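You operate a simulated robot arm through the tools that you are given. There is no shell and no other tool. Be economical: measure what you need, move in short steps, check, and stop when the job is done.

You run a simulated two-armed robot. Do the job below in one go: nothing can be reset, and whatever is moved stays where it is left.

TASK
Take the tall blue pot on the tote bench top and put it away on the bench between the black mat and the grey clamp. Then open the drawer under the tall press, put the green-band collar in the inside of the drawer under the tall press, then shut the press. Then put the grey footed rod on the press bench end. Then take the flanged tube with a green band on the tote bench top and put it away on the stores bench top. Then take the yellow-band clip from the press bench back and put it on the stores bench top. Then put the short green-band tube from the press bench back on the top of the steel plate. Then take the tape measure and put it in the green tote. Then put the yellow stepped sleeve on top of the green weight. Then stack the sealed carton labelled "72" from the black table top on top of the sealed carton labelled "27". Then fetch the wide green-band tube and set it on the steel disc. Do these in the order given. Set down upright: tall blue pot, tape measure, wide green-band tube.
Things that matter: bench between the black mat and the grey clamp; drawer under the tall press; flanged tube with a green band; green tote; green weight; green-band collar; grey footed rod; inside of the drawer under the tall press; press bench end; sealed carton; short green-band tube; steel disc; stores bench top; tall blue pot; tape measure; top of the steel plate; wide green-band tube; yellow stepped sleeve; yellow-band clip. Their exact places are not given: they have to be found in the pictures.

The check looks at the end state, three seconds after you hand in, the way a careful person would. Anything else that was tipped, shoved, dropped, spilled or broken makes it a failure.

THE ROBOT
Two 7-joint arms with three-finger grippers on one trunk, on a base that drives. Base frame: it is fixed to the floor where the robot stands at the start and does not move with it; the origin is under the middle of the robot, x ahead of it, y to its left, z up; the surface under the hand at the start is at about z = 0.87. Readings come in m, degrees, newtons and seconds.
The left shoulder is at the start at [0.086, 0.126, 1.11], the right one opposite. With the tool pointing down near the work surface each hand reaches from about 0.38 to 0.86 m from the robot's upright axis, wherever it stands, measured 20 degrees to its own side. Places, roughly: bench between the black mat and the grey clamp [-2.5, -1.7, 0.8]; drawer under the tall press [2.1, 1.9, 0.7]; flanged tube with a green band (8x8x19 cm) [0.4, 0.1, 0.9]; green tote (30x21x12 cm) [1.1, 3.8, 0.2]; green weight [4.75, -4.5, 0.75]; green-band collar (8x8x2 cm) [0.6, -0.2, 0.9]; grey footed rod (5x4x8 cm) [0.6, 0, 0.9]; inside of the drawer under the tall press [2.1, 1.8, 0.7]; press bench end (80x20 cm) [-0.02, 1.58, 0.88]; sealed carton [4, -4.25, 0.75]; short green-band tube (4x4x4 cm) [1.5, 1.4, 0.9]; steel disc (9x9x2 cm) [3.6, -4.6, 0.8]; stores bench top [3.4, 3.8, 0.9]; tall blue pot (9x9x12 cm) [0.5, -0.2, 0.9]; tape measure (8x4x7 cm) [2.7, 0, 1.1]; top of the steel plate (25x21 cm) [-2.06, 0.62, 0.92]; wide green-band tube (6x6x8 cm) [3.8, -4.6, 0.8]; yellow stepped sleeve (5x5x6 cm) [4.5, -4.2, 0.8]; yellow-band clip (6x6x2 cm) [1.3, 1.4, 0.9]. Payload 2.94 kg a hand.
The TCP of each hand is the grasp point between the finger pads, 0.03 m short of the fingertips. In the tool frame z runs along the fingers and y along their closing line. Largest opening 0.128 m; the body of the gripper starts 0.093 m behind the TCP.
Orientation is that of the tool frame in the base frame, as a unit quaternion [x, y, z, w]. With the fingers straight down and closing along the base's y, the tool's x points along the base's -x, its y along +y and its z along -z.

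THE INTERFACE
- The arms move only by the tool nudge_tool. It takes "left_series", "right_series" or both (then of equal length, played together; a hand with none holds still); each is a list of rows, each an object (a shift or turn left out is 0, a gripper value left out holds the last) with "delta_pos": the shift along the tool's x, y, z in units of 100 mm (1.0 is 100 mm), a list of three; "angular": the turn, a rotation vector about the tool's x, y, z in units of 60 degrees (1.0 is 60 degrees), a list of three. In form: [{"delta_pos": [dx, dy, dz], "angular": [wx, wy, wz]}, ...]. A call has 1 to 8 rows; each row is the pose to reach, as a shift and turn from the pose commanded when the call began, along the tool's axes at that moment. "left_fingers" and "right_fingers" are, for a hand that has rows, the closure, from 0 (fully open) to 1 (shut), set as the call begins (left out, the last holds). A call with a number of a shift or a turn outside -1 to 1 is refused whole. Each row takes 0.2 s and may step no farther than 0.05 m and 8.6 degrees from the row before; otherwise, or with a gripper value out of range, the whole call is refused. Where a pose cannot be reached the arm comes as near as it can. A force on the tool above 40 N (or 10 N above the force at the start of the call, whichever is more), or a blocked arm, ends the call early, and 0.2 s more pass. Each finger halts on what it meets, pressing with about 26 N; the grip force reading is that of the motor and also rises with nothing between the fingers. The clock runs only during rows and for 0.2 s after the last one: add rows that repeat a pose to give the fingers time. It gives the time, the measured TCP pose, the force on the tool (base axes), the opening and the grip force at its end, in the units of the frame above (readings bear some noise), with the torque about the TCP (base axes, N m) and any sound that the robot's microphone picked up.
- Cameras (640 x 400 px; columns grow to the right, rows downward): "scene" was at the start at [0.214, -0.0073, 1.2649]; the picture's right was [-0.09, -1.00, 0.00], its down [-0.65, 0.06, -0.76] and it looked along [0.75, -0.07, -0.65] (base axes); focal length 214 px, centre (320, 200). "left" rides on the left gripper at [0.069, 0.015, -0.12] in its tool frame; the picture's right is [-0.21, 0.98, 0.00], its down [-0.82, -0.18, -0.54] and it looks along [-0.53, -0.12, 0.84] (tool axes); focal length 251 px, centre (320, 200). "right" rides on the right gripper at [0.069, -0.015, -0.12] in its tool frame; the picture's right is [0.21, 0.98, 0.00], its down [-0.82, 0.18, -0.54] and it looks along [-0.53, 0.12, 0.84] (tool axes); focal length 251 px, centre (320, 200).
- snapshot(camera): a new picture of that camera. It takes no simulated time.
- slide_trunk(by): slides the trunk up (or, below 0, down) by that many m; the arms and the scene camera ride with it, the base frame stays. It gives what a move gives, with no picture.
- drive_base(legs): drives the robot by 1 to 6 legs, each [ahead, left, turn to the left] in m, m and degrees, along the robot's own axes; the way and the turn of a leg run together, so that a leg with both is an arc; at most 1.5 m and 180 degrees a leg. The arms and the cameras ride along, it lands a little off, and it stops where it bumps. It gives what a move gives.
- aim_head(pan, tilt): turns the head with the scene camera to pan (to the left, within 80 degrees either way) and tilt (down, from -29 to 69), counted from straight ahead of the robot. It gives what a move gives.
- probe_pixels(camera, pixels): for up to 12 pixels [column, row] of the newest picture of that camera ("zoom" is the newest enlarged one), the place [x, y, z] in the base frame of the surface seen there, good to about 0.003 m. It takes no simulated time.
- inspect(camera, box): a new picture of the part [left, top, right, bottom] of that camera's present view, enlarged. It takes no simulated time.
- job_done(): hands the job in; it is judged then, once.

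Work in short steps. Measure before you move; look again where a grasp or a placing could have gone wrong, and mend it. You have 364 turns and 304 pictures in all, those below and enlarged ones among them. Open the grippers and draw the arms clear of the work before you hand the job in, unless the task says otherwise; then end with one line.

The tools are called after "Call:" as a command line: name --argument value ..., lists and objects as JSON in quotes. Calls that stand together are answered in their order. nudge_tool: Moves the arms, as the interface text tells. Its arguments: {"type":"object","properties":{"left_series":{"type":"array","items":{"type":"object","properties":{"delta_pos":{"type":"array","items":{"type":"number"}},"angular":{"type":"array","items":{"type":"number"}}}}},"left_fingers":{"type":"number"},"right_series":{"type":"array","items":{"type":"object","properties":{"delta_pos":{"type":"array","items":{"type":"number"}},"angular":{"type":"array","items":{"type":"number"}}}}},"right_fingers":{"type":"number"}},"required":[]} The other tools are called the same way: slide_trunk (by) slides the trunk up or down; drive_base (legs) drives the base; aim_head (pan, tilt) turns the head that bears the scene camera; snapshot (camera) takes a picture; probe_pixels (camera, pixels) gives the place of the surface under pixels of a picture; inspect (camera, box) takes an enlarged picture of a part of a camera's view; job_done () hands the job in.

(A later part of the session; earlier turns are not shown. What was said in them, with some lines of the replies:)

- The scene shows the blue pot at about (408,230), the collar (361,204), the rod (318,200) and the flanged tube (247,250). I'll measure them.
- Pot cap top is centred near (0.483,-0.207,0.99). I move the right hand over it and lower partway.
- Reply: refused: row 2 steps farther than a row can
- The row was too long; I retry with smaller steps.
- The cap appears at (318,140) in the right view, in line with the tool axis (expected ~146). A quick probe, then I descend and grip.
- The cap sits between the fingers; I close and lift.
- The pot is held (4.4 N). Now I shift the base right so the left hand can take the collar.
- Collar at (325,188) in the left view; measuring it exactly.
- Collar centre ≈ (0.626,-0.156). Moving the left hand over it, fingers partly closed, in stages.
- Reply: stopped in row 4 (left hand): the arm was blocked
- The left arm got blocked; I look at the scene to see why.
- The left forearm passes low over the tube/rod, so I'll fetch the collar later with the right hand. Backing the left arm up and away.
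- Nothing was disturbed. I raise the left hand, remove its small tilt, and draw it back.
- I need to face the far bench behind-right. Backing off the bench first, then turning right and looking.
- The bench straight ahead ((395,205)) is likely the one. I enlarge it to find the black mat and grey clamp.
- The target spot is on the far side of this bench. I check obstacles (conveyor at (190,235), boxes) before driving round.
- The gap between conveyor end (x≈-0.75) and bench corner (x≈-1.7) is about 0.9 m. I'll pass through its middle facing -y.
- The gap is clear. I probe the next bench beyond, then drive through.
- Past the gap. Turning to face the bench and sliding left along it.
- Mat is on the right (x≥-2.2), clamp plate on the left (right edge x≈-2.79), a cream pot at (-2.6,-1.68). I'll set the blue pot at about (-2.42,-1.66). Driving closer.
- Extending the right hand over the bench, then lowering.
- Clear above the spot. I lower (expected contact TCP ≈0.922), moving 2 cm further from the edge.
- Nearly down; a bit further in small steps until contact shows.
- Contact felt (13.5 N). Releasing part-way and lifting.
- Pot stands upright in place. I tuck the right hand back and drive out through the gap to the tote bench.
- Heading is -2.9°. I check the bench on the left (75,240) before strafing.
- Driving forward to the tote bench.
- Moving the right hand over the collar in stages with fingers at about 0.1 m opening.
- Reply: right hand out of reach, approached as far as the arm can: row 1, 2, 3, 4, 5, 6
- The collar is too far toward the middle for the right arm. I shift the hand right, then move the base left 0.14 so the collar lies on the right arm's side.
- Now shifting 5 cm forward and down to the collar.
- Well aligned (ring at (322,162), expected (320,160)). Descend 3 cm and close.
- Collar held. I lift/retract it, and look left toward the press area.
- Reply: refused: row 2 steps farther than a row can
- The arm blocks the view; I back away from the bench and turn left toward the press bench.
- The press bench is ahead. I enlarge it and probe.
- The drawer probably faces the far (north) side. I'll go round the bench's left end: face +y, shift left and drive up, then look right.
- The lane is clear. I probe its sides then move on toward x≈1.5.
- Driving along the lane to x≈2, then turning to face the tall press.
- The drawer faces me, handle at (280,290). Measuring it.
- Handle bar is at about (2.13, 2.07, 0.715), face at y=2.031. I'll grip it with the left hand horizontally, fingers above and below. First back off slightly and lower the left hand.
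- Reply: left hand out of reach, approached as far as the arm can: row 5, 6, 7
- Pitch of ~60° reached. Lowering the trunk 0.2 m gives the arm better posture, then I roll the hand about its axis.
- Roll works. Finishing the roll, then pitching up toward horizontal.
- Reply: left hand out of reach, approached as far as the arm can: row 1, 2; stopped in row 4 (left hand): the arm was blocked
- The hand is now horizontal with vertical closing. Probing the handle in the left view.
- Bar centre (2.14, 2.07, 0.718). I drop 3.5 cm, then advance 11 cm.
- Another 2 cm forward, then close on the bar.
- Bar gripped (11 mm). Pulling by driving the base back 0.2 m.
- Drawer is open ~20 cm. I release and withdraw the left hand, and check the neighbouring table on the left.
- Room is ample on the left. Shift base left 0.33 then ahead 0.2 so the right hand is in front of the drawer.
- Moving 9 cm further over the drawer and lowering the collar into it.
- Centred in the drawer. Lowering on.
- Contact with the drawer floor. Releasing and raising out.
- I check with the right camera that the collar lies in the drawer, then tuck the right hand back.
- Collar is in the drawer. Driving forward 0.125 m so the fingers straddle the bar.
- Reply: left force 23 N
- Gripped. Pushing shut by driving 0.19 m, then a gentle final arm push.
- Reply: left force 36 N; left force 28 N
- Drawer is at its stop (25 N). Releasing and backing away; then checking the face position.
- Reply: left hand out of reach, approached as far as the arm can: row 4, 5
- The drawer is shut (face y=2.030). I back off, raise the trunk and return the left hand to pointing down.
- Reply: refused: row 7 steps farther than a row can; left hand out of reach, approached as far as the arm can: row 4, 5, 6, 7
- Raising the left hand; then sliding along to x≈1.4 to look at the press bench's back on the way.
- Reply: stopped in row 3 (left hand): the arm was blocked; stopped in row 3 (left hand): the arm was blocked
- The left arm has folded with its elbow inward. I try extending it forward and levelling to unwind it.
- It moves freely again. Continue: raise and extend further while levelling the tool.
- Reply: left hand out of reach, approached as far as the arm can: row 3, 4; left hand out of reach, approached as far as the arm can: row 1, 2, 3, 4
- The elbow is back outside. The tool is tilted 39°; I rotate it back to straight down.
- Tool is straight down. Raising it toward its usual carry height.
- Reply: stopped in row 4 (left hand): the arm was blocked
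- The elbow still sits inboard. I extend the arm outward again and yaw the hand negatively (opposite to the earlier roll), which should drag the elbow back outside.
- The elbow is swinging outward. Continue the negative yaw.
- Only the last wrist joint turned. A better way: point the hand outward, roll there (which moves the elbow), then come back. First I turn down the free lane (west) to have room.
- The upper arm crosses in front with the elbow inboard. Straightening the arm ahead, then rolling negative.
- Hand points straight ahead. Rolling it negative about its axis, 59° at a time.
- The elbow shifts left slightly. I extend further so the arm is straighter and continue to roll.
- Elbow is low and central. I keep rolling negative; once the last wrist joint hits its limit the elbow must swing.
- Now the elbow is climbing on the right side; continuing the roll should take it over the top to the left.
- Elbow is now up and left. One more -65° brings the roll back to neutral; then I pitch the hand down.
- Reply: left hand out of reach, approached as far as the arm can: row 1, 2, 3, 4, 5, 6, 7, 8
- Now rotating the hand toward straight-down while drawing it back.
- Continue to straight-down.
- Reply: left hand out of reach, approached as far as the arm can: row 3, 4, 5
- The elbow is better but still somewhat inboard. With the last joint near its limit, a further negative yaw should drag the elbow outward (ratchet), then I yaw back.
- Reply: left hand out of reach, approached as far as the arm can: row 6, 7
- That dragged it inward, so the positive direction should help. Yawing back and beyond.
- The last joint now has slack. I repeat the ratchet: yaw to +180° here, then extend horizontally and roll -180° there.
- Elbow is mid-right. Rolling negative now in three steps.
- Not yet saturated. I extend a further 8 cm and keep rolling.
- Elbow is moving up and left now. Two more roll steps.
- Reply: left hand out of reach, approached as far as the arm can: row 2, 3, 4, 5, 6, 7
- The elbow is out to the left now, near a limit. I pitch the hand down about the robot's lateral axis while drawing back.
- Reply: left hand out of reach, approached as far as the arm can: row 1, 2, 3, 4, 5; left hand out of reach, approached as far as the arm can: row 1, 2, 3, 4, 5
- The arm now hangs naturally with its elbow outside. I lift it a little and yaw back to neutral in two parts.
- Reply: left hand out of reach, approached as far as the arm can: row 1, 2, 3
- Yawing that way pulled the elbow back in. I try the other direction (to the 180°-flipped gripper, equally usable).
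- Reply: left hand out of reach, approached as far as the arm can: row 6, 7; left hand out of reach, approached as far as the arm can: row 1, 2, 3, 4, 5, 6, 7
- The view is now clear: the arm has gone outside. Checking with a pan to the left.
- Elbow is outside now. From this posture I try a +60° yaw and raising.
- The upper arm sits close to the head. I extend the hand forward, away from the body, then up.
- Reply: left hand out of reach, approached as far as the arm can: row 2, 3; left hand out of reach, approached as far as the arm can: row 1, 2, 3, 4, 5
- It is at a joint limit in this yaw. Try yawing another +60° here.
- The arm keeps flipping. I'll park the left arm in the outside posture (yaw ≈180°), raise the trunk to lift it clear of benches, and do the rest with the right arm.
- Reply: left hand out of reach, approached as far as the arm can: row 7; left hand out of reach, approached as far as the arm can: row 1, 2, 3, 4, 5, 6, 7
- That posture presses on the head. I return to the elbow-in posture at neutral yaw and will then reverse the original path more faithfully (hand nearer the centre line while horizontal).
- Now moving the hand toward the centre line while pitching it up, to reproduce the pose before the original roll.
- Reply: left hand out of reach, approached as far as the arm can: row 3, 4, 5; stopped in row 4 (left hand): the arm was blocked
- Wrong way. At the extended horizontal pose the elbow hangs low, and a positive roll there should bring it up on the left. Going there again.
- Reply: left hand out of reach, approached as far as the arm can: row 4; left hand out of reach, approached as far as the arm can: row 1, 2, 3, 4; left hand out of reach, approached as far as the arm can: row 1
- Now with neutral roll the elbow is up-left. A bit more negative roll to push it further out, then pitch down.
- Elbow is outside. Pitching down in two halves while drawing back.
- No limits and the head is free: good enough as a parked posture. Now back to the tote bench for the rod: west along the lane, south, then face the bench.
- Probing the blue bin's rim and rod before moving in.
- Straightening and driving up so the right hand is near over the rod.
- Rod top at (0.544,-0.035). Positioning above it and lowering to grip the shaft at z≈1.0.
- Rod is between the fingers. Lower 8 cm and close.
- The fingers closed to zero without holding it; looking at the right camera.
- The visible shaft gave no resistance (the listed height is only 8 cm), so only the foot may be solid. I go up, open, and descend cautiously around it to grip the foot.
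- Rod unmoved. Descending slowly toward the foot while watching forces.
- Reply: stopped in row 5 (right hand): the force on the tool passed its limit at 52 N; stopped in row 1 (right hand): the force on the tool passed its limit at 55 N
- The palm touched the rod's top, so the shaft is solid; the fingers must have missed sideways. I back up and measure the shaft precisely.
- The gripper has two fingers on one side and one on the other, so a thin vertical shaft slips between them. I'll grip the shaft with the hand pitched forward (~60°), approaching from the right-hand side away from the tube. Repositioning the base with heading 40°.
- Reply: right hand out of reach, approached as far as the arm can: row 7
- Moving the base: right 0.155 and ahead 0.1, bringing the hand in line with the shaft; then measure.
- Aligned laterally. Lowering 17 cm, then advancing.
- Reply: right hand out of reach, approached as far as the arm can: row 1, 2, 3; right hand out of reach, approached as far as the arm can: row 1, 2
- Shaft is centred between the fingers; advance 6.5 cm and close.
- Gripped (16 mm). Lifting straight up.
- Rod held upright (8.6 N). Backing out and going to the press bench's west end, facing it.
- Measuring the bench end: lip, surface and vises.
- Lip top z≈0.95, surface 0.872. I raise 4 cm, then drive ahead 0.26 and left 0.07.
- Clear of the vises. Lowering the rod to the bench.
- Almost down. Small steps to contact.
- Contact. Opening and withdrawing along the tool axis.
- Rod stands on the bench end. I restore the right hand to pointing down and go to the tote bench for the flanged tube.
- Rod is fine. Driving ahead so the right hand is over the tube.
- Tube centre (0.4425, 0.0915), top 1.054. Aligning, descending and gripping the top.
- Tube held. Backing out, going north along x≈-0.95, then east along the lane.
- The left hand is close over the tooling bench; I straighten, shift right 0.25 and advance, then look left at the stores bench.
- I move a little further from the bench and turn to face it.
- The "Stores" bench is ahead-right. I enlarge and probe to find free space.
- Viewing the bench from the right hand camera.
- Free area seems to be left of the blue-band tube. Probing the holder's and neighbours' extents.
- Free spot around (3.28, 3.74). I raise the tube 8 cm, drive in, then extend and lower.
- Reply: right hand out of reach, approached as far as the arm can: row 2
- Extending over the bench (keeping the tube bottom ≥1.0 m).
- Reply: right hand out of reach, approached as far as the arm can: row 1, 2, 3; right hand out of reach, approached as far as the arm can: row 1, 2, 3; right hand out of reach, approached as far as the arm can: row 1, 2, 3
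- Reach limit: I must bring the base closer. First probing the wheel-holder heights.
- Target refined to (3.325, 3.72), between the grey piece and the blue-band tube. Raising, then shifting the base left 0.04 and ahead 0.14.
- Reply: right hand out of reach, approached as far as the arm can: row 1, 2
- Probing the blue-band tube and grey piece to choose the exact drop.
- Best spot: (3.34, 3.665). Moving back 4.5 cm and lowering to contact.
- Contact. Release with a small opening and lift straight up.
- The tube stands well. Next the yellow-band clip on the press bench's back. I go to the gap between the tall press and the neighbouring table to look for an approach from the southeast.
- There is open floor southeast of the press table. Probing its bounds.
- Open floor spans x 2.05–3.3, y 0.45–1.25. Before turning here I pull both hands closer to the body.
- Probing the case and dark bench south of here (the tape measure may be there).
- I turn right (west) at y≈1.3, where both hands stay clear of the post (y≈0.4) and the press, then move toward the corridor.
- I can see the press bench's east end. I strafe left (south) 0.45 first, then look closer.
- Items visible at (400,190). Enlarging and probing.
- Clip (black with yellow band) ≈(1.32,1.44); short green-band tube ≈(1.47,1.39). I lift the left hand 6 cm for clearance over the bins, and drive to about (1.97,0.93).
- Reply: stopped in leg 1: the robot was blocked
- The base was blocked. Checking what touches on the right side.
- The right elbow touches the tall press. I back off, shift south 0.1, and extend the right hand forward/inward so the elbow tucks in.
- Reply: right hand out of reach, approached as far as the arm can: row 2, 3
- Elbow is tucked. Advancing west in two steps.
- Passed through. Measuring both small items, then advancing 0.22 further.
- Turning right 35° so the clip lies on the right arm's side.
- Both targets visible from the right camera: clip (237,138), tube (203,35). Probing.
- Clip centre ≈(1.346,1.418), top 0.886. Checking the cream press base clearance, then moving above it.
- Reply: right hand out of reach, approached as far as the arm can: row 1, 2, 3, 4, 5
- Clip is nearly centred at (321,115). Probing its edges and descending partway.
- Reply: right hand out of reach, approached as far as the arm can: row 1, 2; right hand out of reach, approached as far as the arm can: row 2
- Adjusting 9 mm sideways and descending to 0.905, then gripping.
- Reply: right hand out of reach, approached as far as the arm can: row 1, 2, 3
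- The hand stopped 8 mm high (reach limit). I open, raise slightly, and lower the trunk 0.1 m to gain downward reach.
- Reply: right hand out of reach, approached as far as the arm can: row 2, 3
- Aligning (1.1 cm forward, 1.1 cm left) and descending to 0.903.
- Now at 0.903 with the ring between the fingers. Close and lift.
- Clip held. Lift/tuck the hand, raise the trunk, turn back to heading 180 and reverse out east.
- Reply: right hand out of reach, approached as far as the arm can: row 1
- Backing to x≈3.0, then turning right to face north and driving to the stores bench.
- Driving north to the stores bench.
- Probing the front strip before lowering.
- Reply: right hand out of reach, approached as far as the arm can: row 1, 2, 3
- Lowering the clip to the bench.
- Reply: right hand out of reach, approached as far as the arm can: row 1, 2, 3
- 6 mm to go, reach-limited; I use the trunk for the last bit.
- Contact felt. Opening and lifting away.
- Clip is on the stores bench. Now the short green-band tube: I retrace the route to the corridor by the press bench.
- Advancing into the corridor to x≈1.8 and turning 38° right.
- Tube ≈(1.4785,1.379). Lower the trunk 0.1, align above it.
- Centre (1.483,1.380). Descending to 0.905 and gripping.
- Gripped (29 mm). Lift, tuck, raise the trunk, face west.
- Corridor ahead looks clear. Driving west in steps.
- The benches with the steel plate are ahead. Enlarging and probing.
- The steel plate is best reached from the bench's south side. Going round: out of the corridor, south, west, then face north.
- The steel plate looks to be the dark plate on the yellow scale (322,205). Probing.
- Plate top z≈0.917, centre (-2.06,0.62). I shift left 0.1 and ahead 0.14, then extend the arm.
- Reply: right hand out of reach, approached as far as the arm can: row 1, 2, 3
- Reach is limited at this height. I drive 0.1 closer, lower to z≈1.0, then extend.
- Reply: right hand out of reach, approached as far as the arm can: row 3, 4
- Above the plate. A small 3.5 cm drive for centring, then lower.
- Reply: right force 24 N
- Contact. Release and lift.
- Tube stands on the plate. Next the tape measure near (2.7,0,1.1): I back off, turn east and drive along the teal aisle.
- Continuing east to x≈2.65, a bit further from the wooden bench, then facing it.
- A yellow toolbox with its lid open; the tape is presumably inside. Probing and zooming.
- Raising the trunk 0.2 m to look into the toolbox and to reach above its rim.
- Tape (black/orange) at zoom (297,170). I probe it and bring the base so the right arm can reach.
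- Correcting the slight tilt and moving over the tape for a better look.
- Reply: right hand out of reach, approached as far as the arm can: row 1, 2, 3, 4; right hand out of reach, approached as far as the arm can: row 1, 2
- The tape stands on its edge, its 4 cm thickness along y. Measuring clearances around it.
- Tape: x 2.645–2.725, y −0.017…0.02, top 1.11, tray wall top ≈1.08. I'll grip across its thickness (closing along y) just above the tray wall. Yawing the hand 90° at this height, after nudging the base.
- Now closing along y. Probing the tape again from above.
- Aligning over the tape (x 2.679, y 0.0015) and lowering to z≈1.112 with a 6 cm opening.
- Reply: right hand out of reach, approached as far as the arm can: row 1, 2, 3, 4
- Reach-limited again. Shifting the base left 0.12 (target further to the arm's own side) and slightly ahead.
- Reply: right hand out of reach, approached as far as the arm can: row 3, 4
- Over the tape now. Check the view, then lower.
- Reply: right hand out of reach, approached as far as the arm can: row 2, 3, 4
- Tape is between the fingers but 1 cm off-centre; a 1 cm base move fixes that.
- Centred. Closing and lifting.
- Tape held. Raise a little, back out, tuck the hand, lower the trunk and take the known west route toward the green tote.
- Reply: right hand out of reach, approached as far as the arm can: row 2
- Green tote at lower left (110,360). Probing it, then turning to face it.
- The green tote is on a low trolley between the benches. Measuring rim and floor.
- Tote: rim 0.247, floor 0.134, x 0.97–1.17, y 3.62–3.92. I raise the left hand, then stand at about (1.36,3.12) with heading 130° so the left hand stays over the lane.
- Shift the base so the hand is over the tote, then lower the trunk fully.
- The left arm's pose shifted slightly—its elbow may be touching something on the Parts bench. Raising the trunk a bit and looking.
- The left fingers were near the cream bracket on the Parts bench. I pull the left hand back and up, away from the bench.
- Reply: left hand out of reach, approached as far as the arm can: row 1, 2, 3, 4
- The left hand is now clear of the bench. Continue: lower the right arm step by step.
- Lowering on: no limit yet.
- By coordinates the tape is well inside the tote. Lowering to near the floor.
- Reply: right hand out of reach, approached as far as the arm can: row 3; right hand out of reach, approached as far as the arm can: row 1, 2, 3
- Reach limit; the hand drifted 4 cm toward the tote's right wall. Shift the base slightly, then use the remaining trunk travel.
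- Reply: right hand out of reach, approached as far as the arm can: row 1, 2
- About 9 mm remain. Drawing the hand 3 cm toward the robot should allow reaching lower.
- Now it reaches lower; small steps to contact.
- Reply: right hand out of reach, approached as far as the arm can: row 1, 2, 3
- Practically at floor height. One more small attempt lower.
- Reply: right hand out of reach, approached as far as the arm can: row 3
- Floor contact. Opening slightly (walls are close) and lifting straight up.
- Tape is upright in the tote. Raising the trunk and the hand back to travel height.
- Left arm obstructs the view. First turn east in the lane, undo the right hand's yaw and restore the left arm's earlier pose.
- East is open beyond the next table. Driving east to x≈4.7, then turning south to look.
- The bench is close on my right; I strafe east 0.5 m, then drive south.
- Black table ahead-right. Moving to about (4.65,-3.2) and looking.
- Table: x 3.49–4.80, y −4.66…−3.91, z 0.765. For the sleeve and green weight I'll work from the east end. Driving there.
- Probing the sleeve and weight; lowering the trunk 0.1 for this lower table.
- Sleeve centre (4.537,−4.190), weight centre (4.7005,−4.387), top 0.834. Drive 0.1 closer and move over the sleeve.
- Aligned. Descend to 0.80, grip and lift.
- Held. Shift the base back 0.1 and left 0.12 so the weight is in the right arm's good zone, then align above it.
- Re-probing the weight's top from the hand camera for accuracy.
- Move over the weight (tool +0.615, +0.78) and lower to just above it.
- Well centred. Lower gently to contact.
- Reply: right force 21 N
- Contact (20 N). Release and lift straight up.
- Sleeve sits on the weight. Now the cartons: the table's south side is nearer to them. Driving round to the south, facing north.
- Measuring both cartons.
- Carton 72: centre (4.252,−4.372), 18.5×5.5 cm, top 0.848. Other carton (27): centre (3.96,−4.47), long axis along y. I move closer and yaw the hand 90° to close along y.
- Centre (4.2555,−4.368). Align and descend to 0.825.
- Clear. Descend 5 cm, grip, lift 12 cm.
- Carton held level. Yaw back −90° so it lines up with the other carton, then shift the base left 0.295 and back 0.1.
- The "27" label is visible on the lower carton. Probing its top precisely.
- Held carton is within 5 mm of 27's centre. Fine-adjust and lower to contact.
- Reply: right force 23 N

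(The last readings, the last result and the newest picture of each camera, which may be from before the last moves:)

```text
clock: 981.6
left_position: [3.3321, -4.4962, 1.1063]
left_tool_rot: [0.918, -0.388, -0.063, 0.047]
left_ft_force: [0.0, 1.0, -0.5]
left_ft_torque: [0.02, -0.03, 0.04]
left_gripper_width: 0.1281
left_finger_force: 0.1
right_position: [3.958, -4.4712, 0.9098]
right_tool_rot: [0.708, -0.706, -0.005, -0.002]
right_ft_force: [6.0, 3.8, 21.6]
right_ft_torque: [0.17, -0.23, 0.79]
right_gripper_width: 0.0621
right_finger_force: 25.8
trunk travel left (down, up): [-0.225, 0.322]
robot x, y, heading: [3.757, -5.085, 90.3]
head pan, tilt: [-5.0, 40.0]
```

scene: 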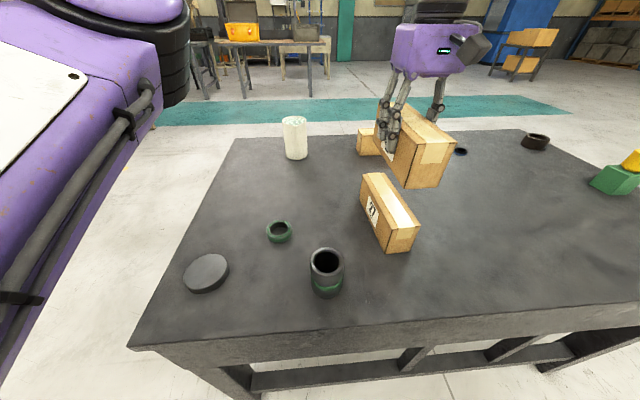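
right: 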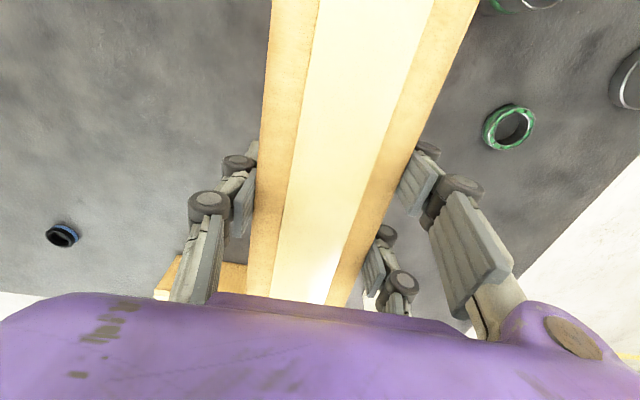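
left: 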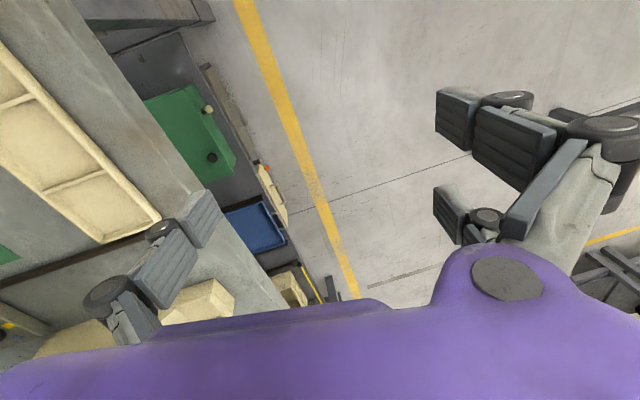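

Contact and well aligned. Releasing and lifting.

Call:
nudge_tool --right_series '[{"delta_pos": [0, 0, -0.02]}, {"delta_pos": [0, 0, -0.02]}, {"delta_pos": [0, 0, -0.3]}, {"delta_pos": [0, 0, -0.7]}, {"delta_pos": [0, 0, -1]}]' --right_fingers 0.25

Call:
nudge_tool --right_series '[{"delta_pos": [0.2, 0, -0.3]}, {"delta_pos": [0.4, 0, -0.5]}]'

Call:
snapshot --camera "scene"

```text
clock: 982.8
left_position: [3.3309, -4.4942, 1.1066]
left_tool_rot: [0.918, -0.388, -0.063, 0.047]
left_ft_force: [0.4, -0.2, 0.4]
left_ft_torque: [0.02, -0.01, 0.0]
left_gripper_width: 0.1279
left_finger_force: 0.1
right_position: [3.958, -4.4713, 1.0058]
right_tool_rot: [0.709, -0.705, 0.0, 0.001]
right_ft_force: [-0.3, 0.1, 0.1]
right_ft_torque: [-0.01, -0.02, 0.0]
right_gripper_width: 0.096
right_finger_force: 0.0
trunk travel left (down, up): [-0.225, 0.322]
robot x, y, heading: [3.7614, -5.0931, 90.2]
head pan, tilt: [-5.0, 40.0]
```

```text
clock: 983.4
left_position: [3.3315, -4.4956, 1.1073]
left_tool_rot: [0.918, -0.388, -0.064, 0.047]
left_ft_force: [-0.2, -0.5, 0.3]
left_ft_torque: [0.02, 0.06, 0.02]
left_gripper_width: 0.128
left_finger_force: 0.1
right_position: [3.9584, -4.5133, 1.056]
right_tool_rot: [0.708, -0.706, -0.001, 0.0]
right_ft_force: [0.1, 0.5, -0.7]
right_ft_torque: [0.03, -0.02, 0.04]
right_gripper_width: 0.096
right_finger_force: 0.1
trunk travel left (down, up): [-0.225, 0.322]
robot x, y, heading: [3.759, -5.0911, 90.2]
head pan, tilt: [-5.0, 40.0]
```

```text
58 pictures are left
```

scene: 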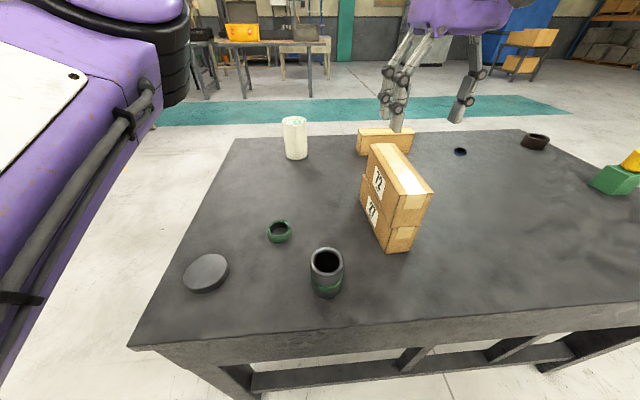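

72 is on 27. Now the wide green-band tube (327,270) onto the steel disc (207,272). Probing both.

Call:
probe_pixels --camera "scene" --pixels '[[311, 262], [343, 262], [327, 250], [327, 275], [327, 293], [184, 275], [229, 268], [210, 257], [203, 288], [207, 272]]'

Call:
drive_base --legs '[[0, 0.18, 0]]'

Call:
snapshot --camera "right"

```text
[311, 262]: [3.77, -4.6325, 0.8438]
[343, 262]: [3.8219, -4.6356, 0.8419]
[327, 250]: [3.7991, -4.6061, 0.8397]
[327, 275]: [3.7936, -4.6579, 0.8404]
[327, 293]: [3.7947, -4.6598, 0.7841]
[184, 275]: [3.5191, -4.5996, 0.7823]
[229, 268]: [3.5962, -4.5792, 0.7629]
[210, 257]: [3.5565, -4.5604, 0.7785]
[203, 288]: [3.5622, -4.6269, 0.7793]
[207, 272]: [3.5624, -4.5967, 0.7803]
```

```text
clock: 985.6
left_position: [3.1546, -4.4955, 1.1063]
left_tool_rot: [0.919, -0.387, -0.064, 0.047]
left_ft_force: [-0.7, 0.4, 0.0]
left_ft_torque: [-0.03, -0.02, 0.0]
left_gripper_width: 0.1276
left_finger_force: 0.2
right_position: [3.7796, -4.5142, 1.0564]
right_tool_rot: [0.708, -0.706, -0.001, 0.0]
right_ft_force: [0.0, -0.6, -0.4]
right_ft_torque: [0.01, 0.01, 0.0]
right_gripper_width: 0.0962
right_finger_force: 0.1
trunk travel left (down, up): [-0.225, 0.322]
robot x, y, heading: [3.5806, -5.0872, 90.3]
head pan, tilt: [-5.0, 40.0]
```

```text
57 pictures are left
```

right: 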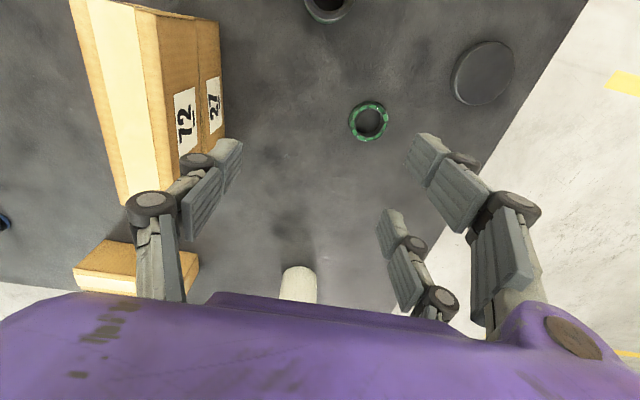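

Tube centre (3.796,−4.632), top 0.842; disc centre (3.5625,−4.597), top 0.779. Back the base 0.1 and go over the tube.

Call:
drive_base --legs '[[-0.1, 0, 0]]'

Call:
snapshot --camera "right"

```text
clock: 986.7
left_position: [3.1532, -4.5956, 1.1066]
left_tool_rot: [0.918, -0.388, -0.063, 0.047]
left_ft_force: [0.2, -0.6, 0.4]
left_ft_torque: [-0.02, -0.02, 0.01]
left_gripper_width: 0.1277
left_finger_force: 0.1
right_position: [3.7809, -4.6144, 1.0567]
right_tool_rot: [0.709, -0.705, -0.002, 0.0]
right_ft_force: [0.0, -0.1, -0.1]
right_ft_torque: [0.02, 0.03, 0.03]
right_gripper_width: 0.0959
right_finger_force: 0.0
trunk travel left (down, up): [-0.225, 0.322]
robot x, y, heading: [3.5802, -5.1918, 90.3]
head pan, tilt: [-5.0, 40.0]
```

```text
56 pictures are left
```

right: 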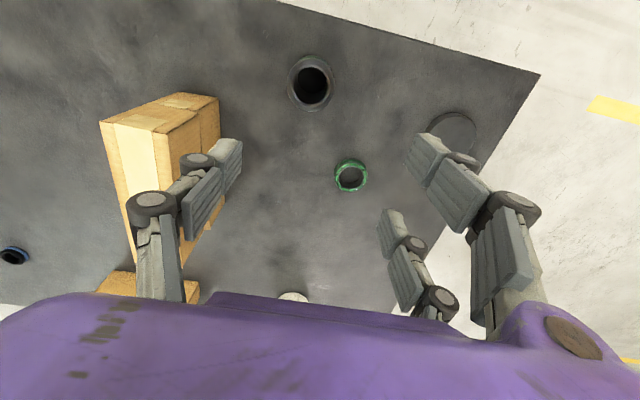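

Call:
probe_pixels --camera "right" --pixels '[[291, 85], [333, 85], [312, 65], [312, 106], [425, 140], [475, 130], [450, 115]]'

Call:
nudge_tool --right_series '[{"delta_pos": [0.1, -0.08, 0.3]}, {"delta_pos": [0.18, -0.15, 0.7]}, {"delta_pos": [0.18, -0.15, 1]}]'

Call:
nudge_tool --right_series '[{"delta_pos": [0, 0, 0.4]}, {"delta_pos": [0, 0, 0.6]}]'

Call:
snapshot --camera "right"

```text
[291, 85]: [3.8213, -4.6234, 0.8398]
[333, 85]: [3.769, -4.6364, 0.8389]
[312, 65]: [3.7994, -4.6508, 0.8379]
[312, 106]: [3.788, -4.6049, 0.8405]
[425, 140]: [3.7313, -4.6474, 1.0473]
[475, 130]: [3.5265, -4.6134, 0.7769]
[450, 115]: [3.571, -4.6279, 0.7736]
```

```text
clock: 987.5
left_position: [3.1533, -4.5948, 1.1053]
left_tool_rot: [0.918, -0.388, -0.063, 0.048]
left_ft_force: [-0.2, 0.4, -0.9]
left_ft_torque: [0.0, 0.0, 0.03]
left_gripper_width: 0.1283
left_finger_force: 0.1
right_position: [3.7951, -4.6288, 0.9557]
right_tool_rot: [0.709, -0.705, 0.0, 0.001]
right_ft_force: [-0.3, 0.0, -0.3]
right_ft_torque: [0.0, -0.02, 0.02]
right_gripper_width: 0.0961
right_finger_force: 0.1
trunk travel left (down, up): [-0.225, 0.322]
robot x, y, heading: [3.5784, -5.1877, 90.5]
head pan, tilt: [-5.0, 40.0]
```

```text
clock: 988.1
left_position: [3.1536, -4.5948, 1.106]
left_tool_rot: [0.918, -0.388, -0.063, 0.048]
left_ft_force: [-0.1, -0.1, 0.3]
left_ft_torque: [0.0, 0.03, 0.01]
left_gripper_width: 0.128
left_finger_force: 0.1
right_position: [3.7949, -4.6279, 0.8958]
right_tool_rot: [0.708, -0.706, -0.002, 0.0]
right_ft_force: [0.0, 0.0, 0.3]
right_ft_torque: [0.02, 0.01, 0.0]
right_gripper_width: 0.0961
right_finger_force: 0.1
trunk travel left (down, up): [-0.225, 0.322]
robot x, y, heading: [3.5826, -5.1886, 90.4]
head pan, tilt: [-5.0, 40.0]
```

```text
55 pictures are left
```

right: 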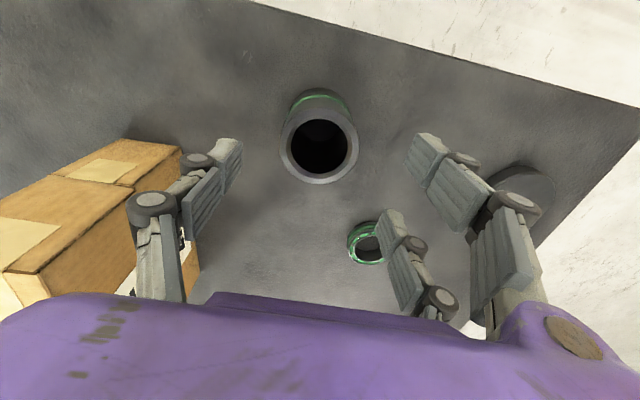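

Centred on the tube. Checking the green ring's distance from the inner finger before descending.

Call:
probe_pixels --camera "right" --pixels '[[350, 245], [365, 226], [372, 262], [390, 225], [400, 250]]'

```text
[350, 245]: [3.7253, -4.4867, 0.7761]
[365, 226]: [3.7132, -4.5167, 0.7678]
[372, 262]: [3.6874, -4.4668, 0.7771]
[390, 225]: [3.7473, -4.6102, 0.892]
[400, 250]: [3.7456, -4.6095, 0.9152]
```

Clear (9 cm). Descend to 0.815, grip and lift.

Call:
nudge_tool --right_series '[{"delta_pos": [0, 0, 0.4]}, {"delta_pos": [0, 0, 0.8]}, {"delta_pos": [0, 0, 0.81]}]'

Call:
nudge_tool --right_series '[{"delta_pos": [0, 0, 0]}, {"delta_pos": [0, 0, 0]}, {"delta_pos": [0, 0, 0]}]' --right_fingers 1

Call:
nudge_tool --right_series '[{"delta_pos": [0, 0, -0.3]}, {"delta_pos": [0, 0, -0.7]}, {"delta_pos": [0, 0, -1]}]'

Call:
snapshot --camera "scene"

```text
clock: 988.9
left_position: [3.1545, -4.5949, 1.1066]
left_tool_rot: [0.918, -0.388, -0.064, 0.047]
left_ft_force: [0.1, -0.1, -0.1]
left_ft_torque: [0.02, 0.0, 0.0]
left_gripper_width: 0.1279
left_finger_force: 0.1
right_position: [3.7949, -4.6307, 0.8163]
right_tool_rot: [0.709, -0.705, -0.001, 0.0]
right_ft_force: [0.4, -0.2, 0.1]
right_ft_torque: [0.01, -0.02, 0.04]
right_gripper_width: 0.0959
right_finger_force: 0.0
trunk travel left (down, up): [-0.225, 0.322]
robot x, y, heading: [3.5819, -5.1922, 90.4]
head pan, tilt: [-5.0, 40.0]
```

```text
clock: 989.7
left_position: [3.1536, -4.5939, 1.1069]
left_tool_rot: [0.919, -0.387, -0.063, 0.047]
left_ft_force: [0.1, -0.9, 0.7]
left_ft_torque: [0.02, 0.03, 0.03]
left_gripper_width: 0.1281
left_finger_force: 0.0
right_position: [3.7961, -4.6299, 0.8158]
right_tool_rot: [0.709, -0.705, -0.001, -0.001]
right_ft_force: [3.0, 0.2, 1.3]
right_ft_torque: [0.21, -0.24, -0.08]
right_gripper_width: 0.054
right_finger_force: 25.7
trunk travel left (down, up): [-0.225, 0.322]
robot x, y, heading: [3.5807, -5.1848, 90.5]
head pan, tilt: [-5.0, 40.0]
```

```text
clock: 990.5
left_position: [3.1531, -4.5941, 1.105]
left_tool_rot: [0.918, -0.388, -0.063, 0.047]
left_ft_force: [-0.5, -0.5, 0.5]
left_ft_torque: [0.02, -0.01, 0.03]
left_gripper_width: 0.1279
left_finger_force: 0.1
right_position: [3.7953, -4.6309, 0.9164]
right_tool_rot: [0.708, -0.706, -0.001, 0.0]
right_ft_force: [0.2, -0.5, -7.0]
right_ft_torque: [-0.01, -0.03, 0.02]
right_gripper_width: 0.0537
right_finger_force: 26.3
trunk travel left (down, up): [-0.225, 0.322]
robot x, y, heading: [3.5813, -5.1883, 90.3]
head pan, tilt: [-5.0, 40.0]
```

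```text
54 pictures are left
```

scene: 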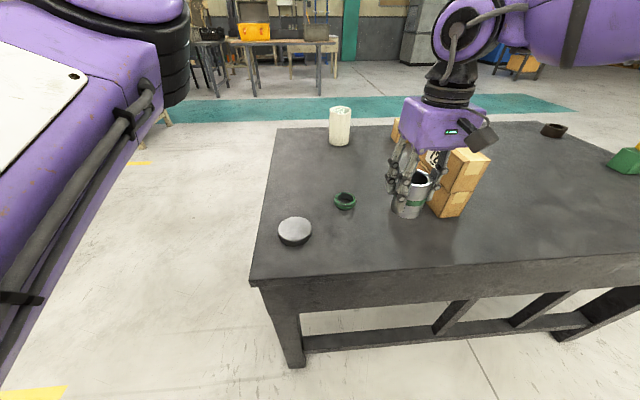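

Held (7 N). Probing the disc edges, then shifting the base left 0.233 and ahead 0.03.

Call:
probe_pixels --camera "scene" --pixels '[[280, 230], [310, 230], [295, 219], [295, 240], [295, 229]]'

Call:
drive_base --legs '[[0.03, 0.233, -0.4]]'

Call:
snapshot --camera "right"

Call:
snapshot --camera "scene"

```text
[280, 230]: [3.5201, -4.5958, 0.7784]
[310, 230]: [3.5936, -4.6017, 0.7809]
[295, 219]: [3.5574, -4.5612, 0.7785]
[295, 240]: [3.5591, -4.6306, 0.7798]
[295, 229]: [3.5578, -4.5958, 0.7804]
```

```text
clock: 993.1
left_position: [2.9304, -4.5601, 1.1063]
left_tool_rot: [0.917, -0.391, -0.064, 0.047]
left_ft_force: [-0.3, 0.6, -0.9]
left_ft_torque: [0.0, 0.0, 0.02]
left_gripper_width: 0.1278
left_finger_force: 0.0
right_position: [3.5714, -4.6026, 0.9151]
right_tool_rot: [-0.705, 0.709, 0.001, 0.0]
right_ft_force: [0.4, 0.7, -7.1]
right_ft_torque: [0.02, -0.05, -0.01]
right_gripper_width: 0.0538
right_finger_force: 26.3
trunk travel left (down, up): [-0.225, 0.322]
robot x, y, heading: [3.3541, -5.1571, 89.9]
head pan, tilt: [-5.0, 40.0]
```

```text
53 pictures are left
```

right: 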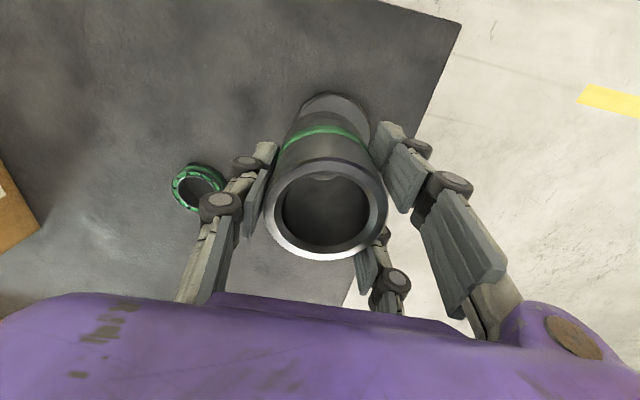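

```text
52 pictures are left
```

scene: 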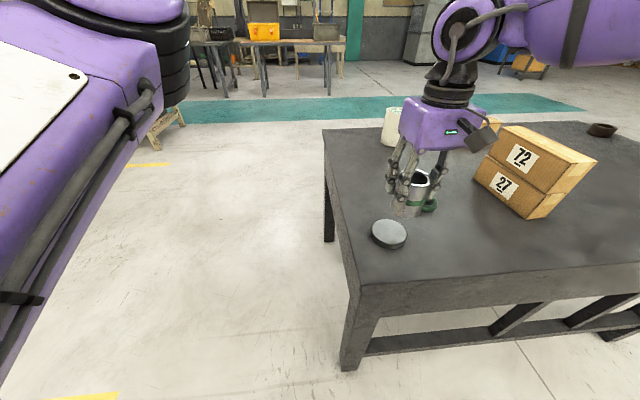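

Fine alignment (−1.25 cm x, +0.7 cm y) and lowering onto the disc.

Call:
nudge_tool --right_series '[{"delta_pos": [-0.07, 0.125, 0.2]}, {"delta_pos": [-0.07, 0.125, 0.5]}, {"delta_pos": [-0.07, 0.125, 0.75]}, {"delta_pos": [-0.07, 0.125, 0.77]}]'

Call:
inspect --camera "scene" --box '[330, 120, 490, 260]'

Call:
snapshot --camera "right"

```text
clock: 994.1
left_position: [2.9311, -4.5612, 1.1064]
left_tool_rot: [0.917, -0.392, -0.064, 0.048]
left_ft_force: [-0.5, -0.6, 0.1]
left_ft_torque: [0.0, 0.01, 0.04]
left_gripper_width: 0.128
left_finger_force: 0.0
right_position: [3.5584, -4.5973, 0.8383]
right_tool_rot: [-0.705, 0.709, 0.001, 0.0]
right_ft_force: [-0.1, 0.5, -6.5]
right_ft_torque: [0.0, 0.0, -0.02]
right_gripper_width: 0.0537
right_finger_force: 25.5
trunk travel left (down, up): [-0.225, 0.322]
robot x, y, heading: [3.3524, -5.157, 89.8]
head pan, tilt: [-5.0, 40.0]
```

```text
2.86 times, centred on (410, 190) of scene
```

zoom: 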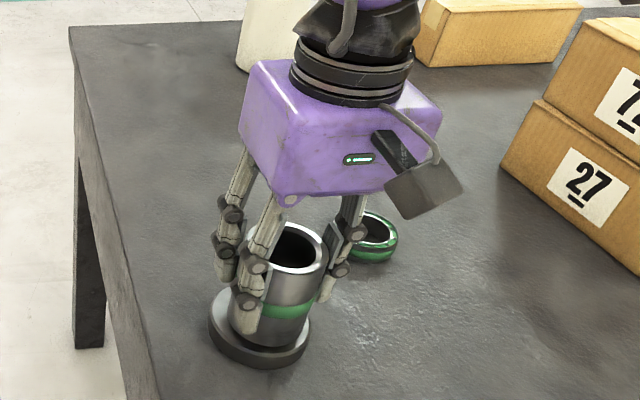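

```text
50 pictures are left
```

right: 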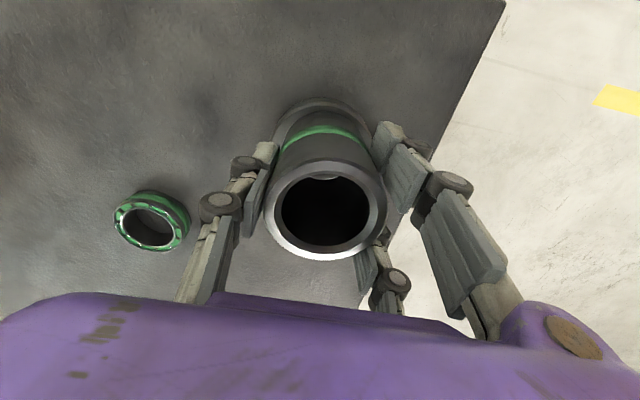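

Centred on the disc. Lower to contact in small steps.

Call:
nudge_tool --right_series '[{"delta_pos": [0, 0, 0.04]}, {"delta_pos": [0, 0, 0.07]}, {"delta_pos": [0, 0, 0.1]}]'

```text
clock: 995.0
left_position: [2.9307, -4.562, 1.106]
left_tool_rot: [0.917, -0.391, -0.065, 0.047]
left_ft_force: [-0.5, 0.0, 0.0]
left_ft_torque: [-0.01, -0.02, 0.02]
left_gripper_width: 0.128
left_finger_force: 0.1
right_position: [3.5593, -4.5971, 0.8305]
right_tool_rot: [-0.705, 0.709, 0.004, 0.001]
right_ft_force: [4.8, 0.6, 19.1]
right_ft_torque: [0.06, -0.12, 0.01]
right_gripper_width: 0.0545
right_finger_force: 25.7
trunk travel left (down, up): [-0.225, 0.322]
robot x, y, heading: [3.3523, -5.1581, 90.0]
head pan, tilt: [-5.0, 40.0]
```

Contact. Release and rise clear.

Call:
nudge_tool --right_series '[{"delta_pos": [0, 0, -0.02]}, {"delta_pos": [0, 0, -0.02]}, {"delta_pos": [0, 0, -0.3]}, {"delta_pos": [0, 0, -0.7]}, {"delta_pos": [0, 0, -1]}]' --right_fingers 0.25

Call:
nudge_tool --right_series '[{"delta_pos": [0, 0, -0.4]}, {"delta_pos": [0.2, 0, -0.8]}, {"delta_pos": [0.5, 0, -1]}]' --right_fingers 0

Call:
drive_base --legs '[[-0.4, 0, 0]]'

Call:
aim_head --pan -20 --tilt 30

Call:
snapshot --camera "scene"

```text
clock: 996.1
left_position: [2.9304, -4.5609, 1.1068]
left_tool_rot: [0.916, -0.393, -0.064, 0.046]
left_ft_force: [0.0, 0.3, -1.4]
left_ft_torque: [0.01, 0.01, 0.05]
left_gripper_width: 0.1278
left_finger_force: 0.1
right_position: [3.5587, -4.5974, 0.9279]
right_tool_rot: [-0.705, 0.709, 0.001, -0.001]
right_ft_force: [0.4, -0.4, 0.3]
right_ft_torque: [0.04, -0.02, -0.01]
right_gripper_width: 0.0962
right_finger_force: 0.0
trunk travel left (down, up): [-0.225, 0.322]
robot x, y, heading: [3.3502, -5.1602, 89.9]
head pan, tilt: [-5.0, 40.0]
```

```text
clock: 997.0
left_position: [2.9295, -4.5615, 1.107]
left_tool_rot: [0.917, -0.392, -0.064, 0.046]
left_ft_force: [-0.3, 0.3, 0.6]
left_ft_torque: [0.02, -0.03, -0.02]
left_gripper_width: 0.1282
left_finger_force: 0.1
right_position: [3.5548, -4.6475, 1.0274]
right_tool_rot: [-0.704, 0.71, 0.001, 0.0]
right_ft_force: [-0.1, -0.3, -0.7]
right_ft_torque: [0.06, -0.01, 0.03]
right_gripper_width: 0.128
right_finger_force: 0.1
trunk travel left (down, up): [-0.225, 0.322]
robot x, y, heading: [3.3533, -5.1575, 89.9]
head pan, tilt: [-5.0, 40.0]
```

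```text
clock: 999.5
left_position: [2.9266, -4.9679, 1.1048]
left_tool_rot: [0.918, -0.389, -0.063, 0.047]
left_ft_force: [-0.3, -1.0, 0.1]
left_ft_torque: [0.02, -0.01, -0.02]
left_gripper_width: 0.1277
left_finger_force: 0.0
right_position: [3.5519, -5.0494, 1.0276]
right_tool_rot: [0.707, -0.707, -0.002, 0.0]
right_ft_force: [0.8, -0.4, 0.2]
right_ft_torque: [0.01, 0.02, 0.01]
right_gripper_width: 0.128
right_finger_force: 0.1
trunk travel left (down, up): [-0.225, 0.322]
robot x, y, heading: [3.3521, -5.5664, 90.4]
head pan, tilt: [-5.0, 40.0]
```

```text
clock: 1000.2
left_position: [2.9269, -4.9677, 1.1049]
left_tool_rot: [0.918, -0.389, -0.064, 0.048]
left_ft_force: [-0.8, 0.1, 0.8]
left_ft_torque: [-0.02, 0.03, -0.01]
left_gripper_width: 0.1278
left_finger_force: 0.0
right_position: [3.5529, -5.05, 1.0271]
right_tool_rot: [0.707, -0.707, 0.0, 0.0]
right_ft_force: [0.4, 0.2, 0.4]
right_ft_torque: [0.02, -0.02, 0.0]
right_gripper_width: 0.1281
right_finger_force: 0.1
trunk travel left (down, up): [-0.225, 0.322]
robot x, y, heading: [3.3571, -5.5591, 90.2]
head pan, tilt: [-20.0, 30.0]
```

```text
49 pictures are left
```

scene: 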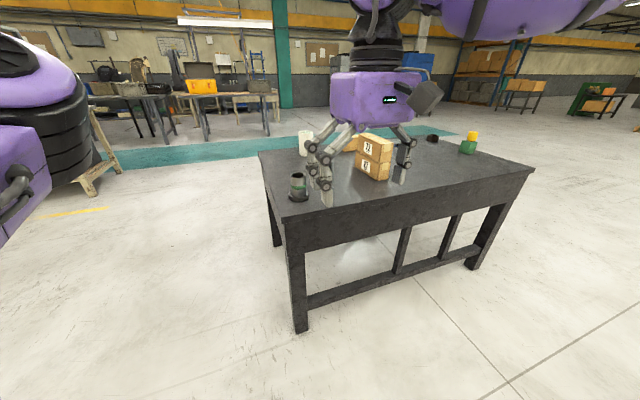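

All tasks placed; one last zoom to confirm the tube on the disc and the stack before handing in.

Call:
inspect --camera "scene" --box '[250, 110, 510, 230]'

```text
2.46 times, centred on (380, 170) of scene
```

zoom: 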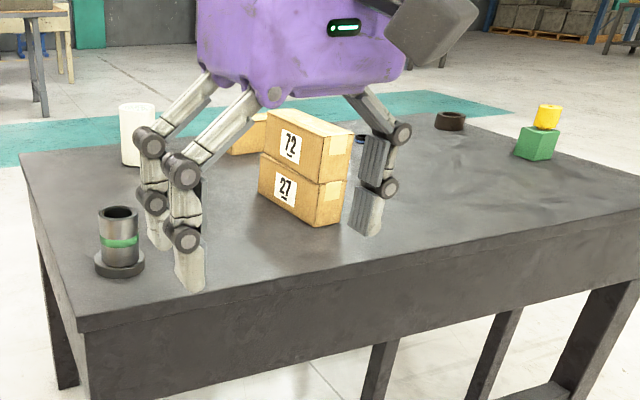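

The zoom shows the tube upright on the disc, 72 stacked on 27, and the sleeve on the green weight. Both grippers are open and the arms are clear of the table, so I hand in.

Call:
job_done

```text
The job is handed in.
```

All ten steps were done in the order given, and I saw each item in place before handing in, except that the collar is now inside the shut drawer. Twice an arm may have touched something it should not have. My right elbow met the tall press while I was driving in, and the base stopped at once. The left arm's pose also shifted while I was lowering it by the Parts bench. Neither seemed to move anything in the pictures I took, but I did not go back to check.
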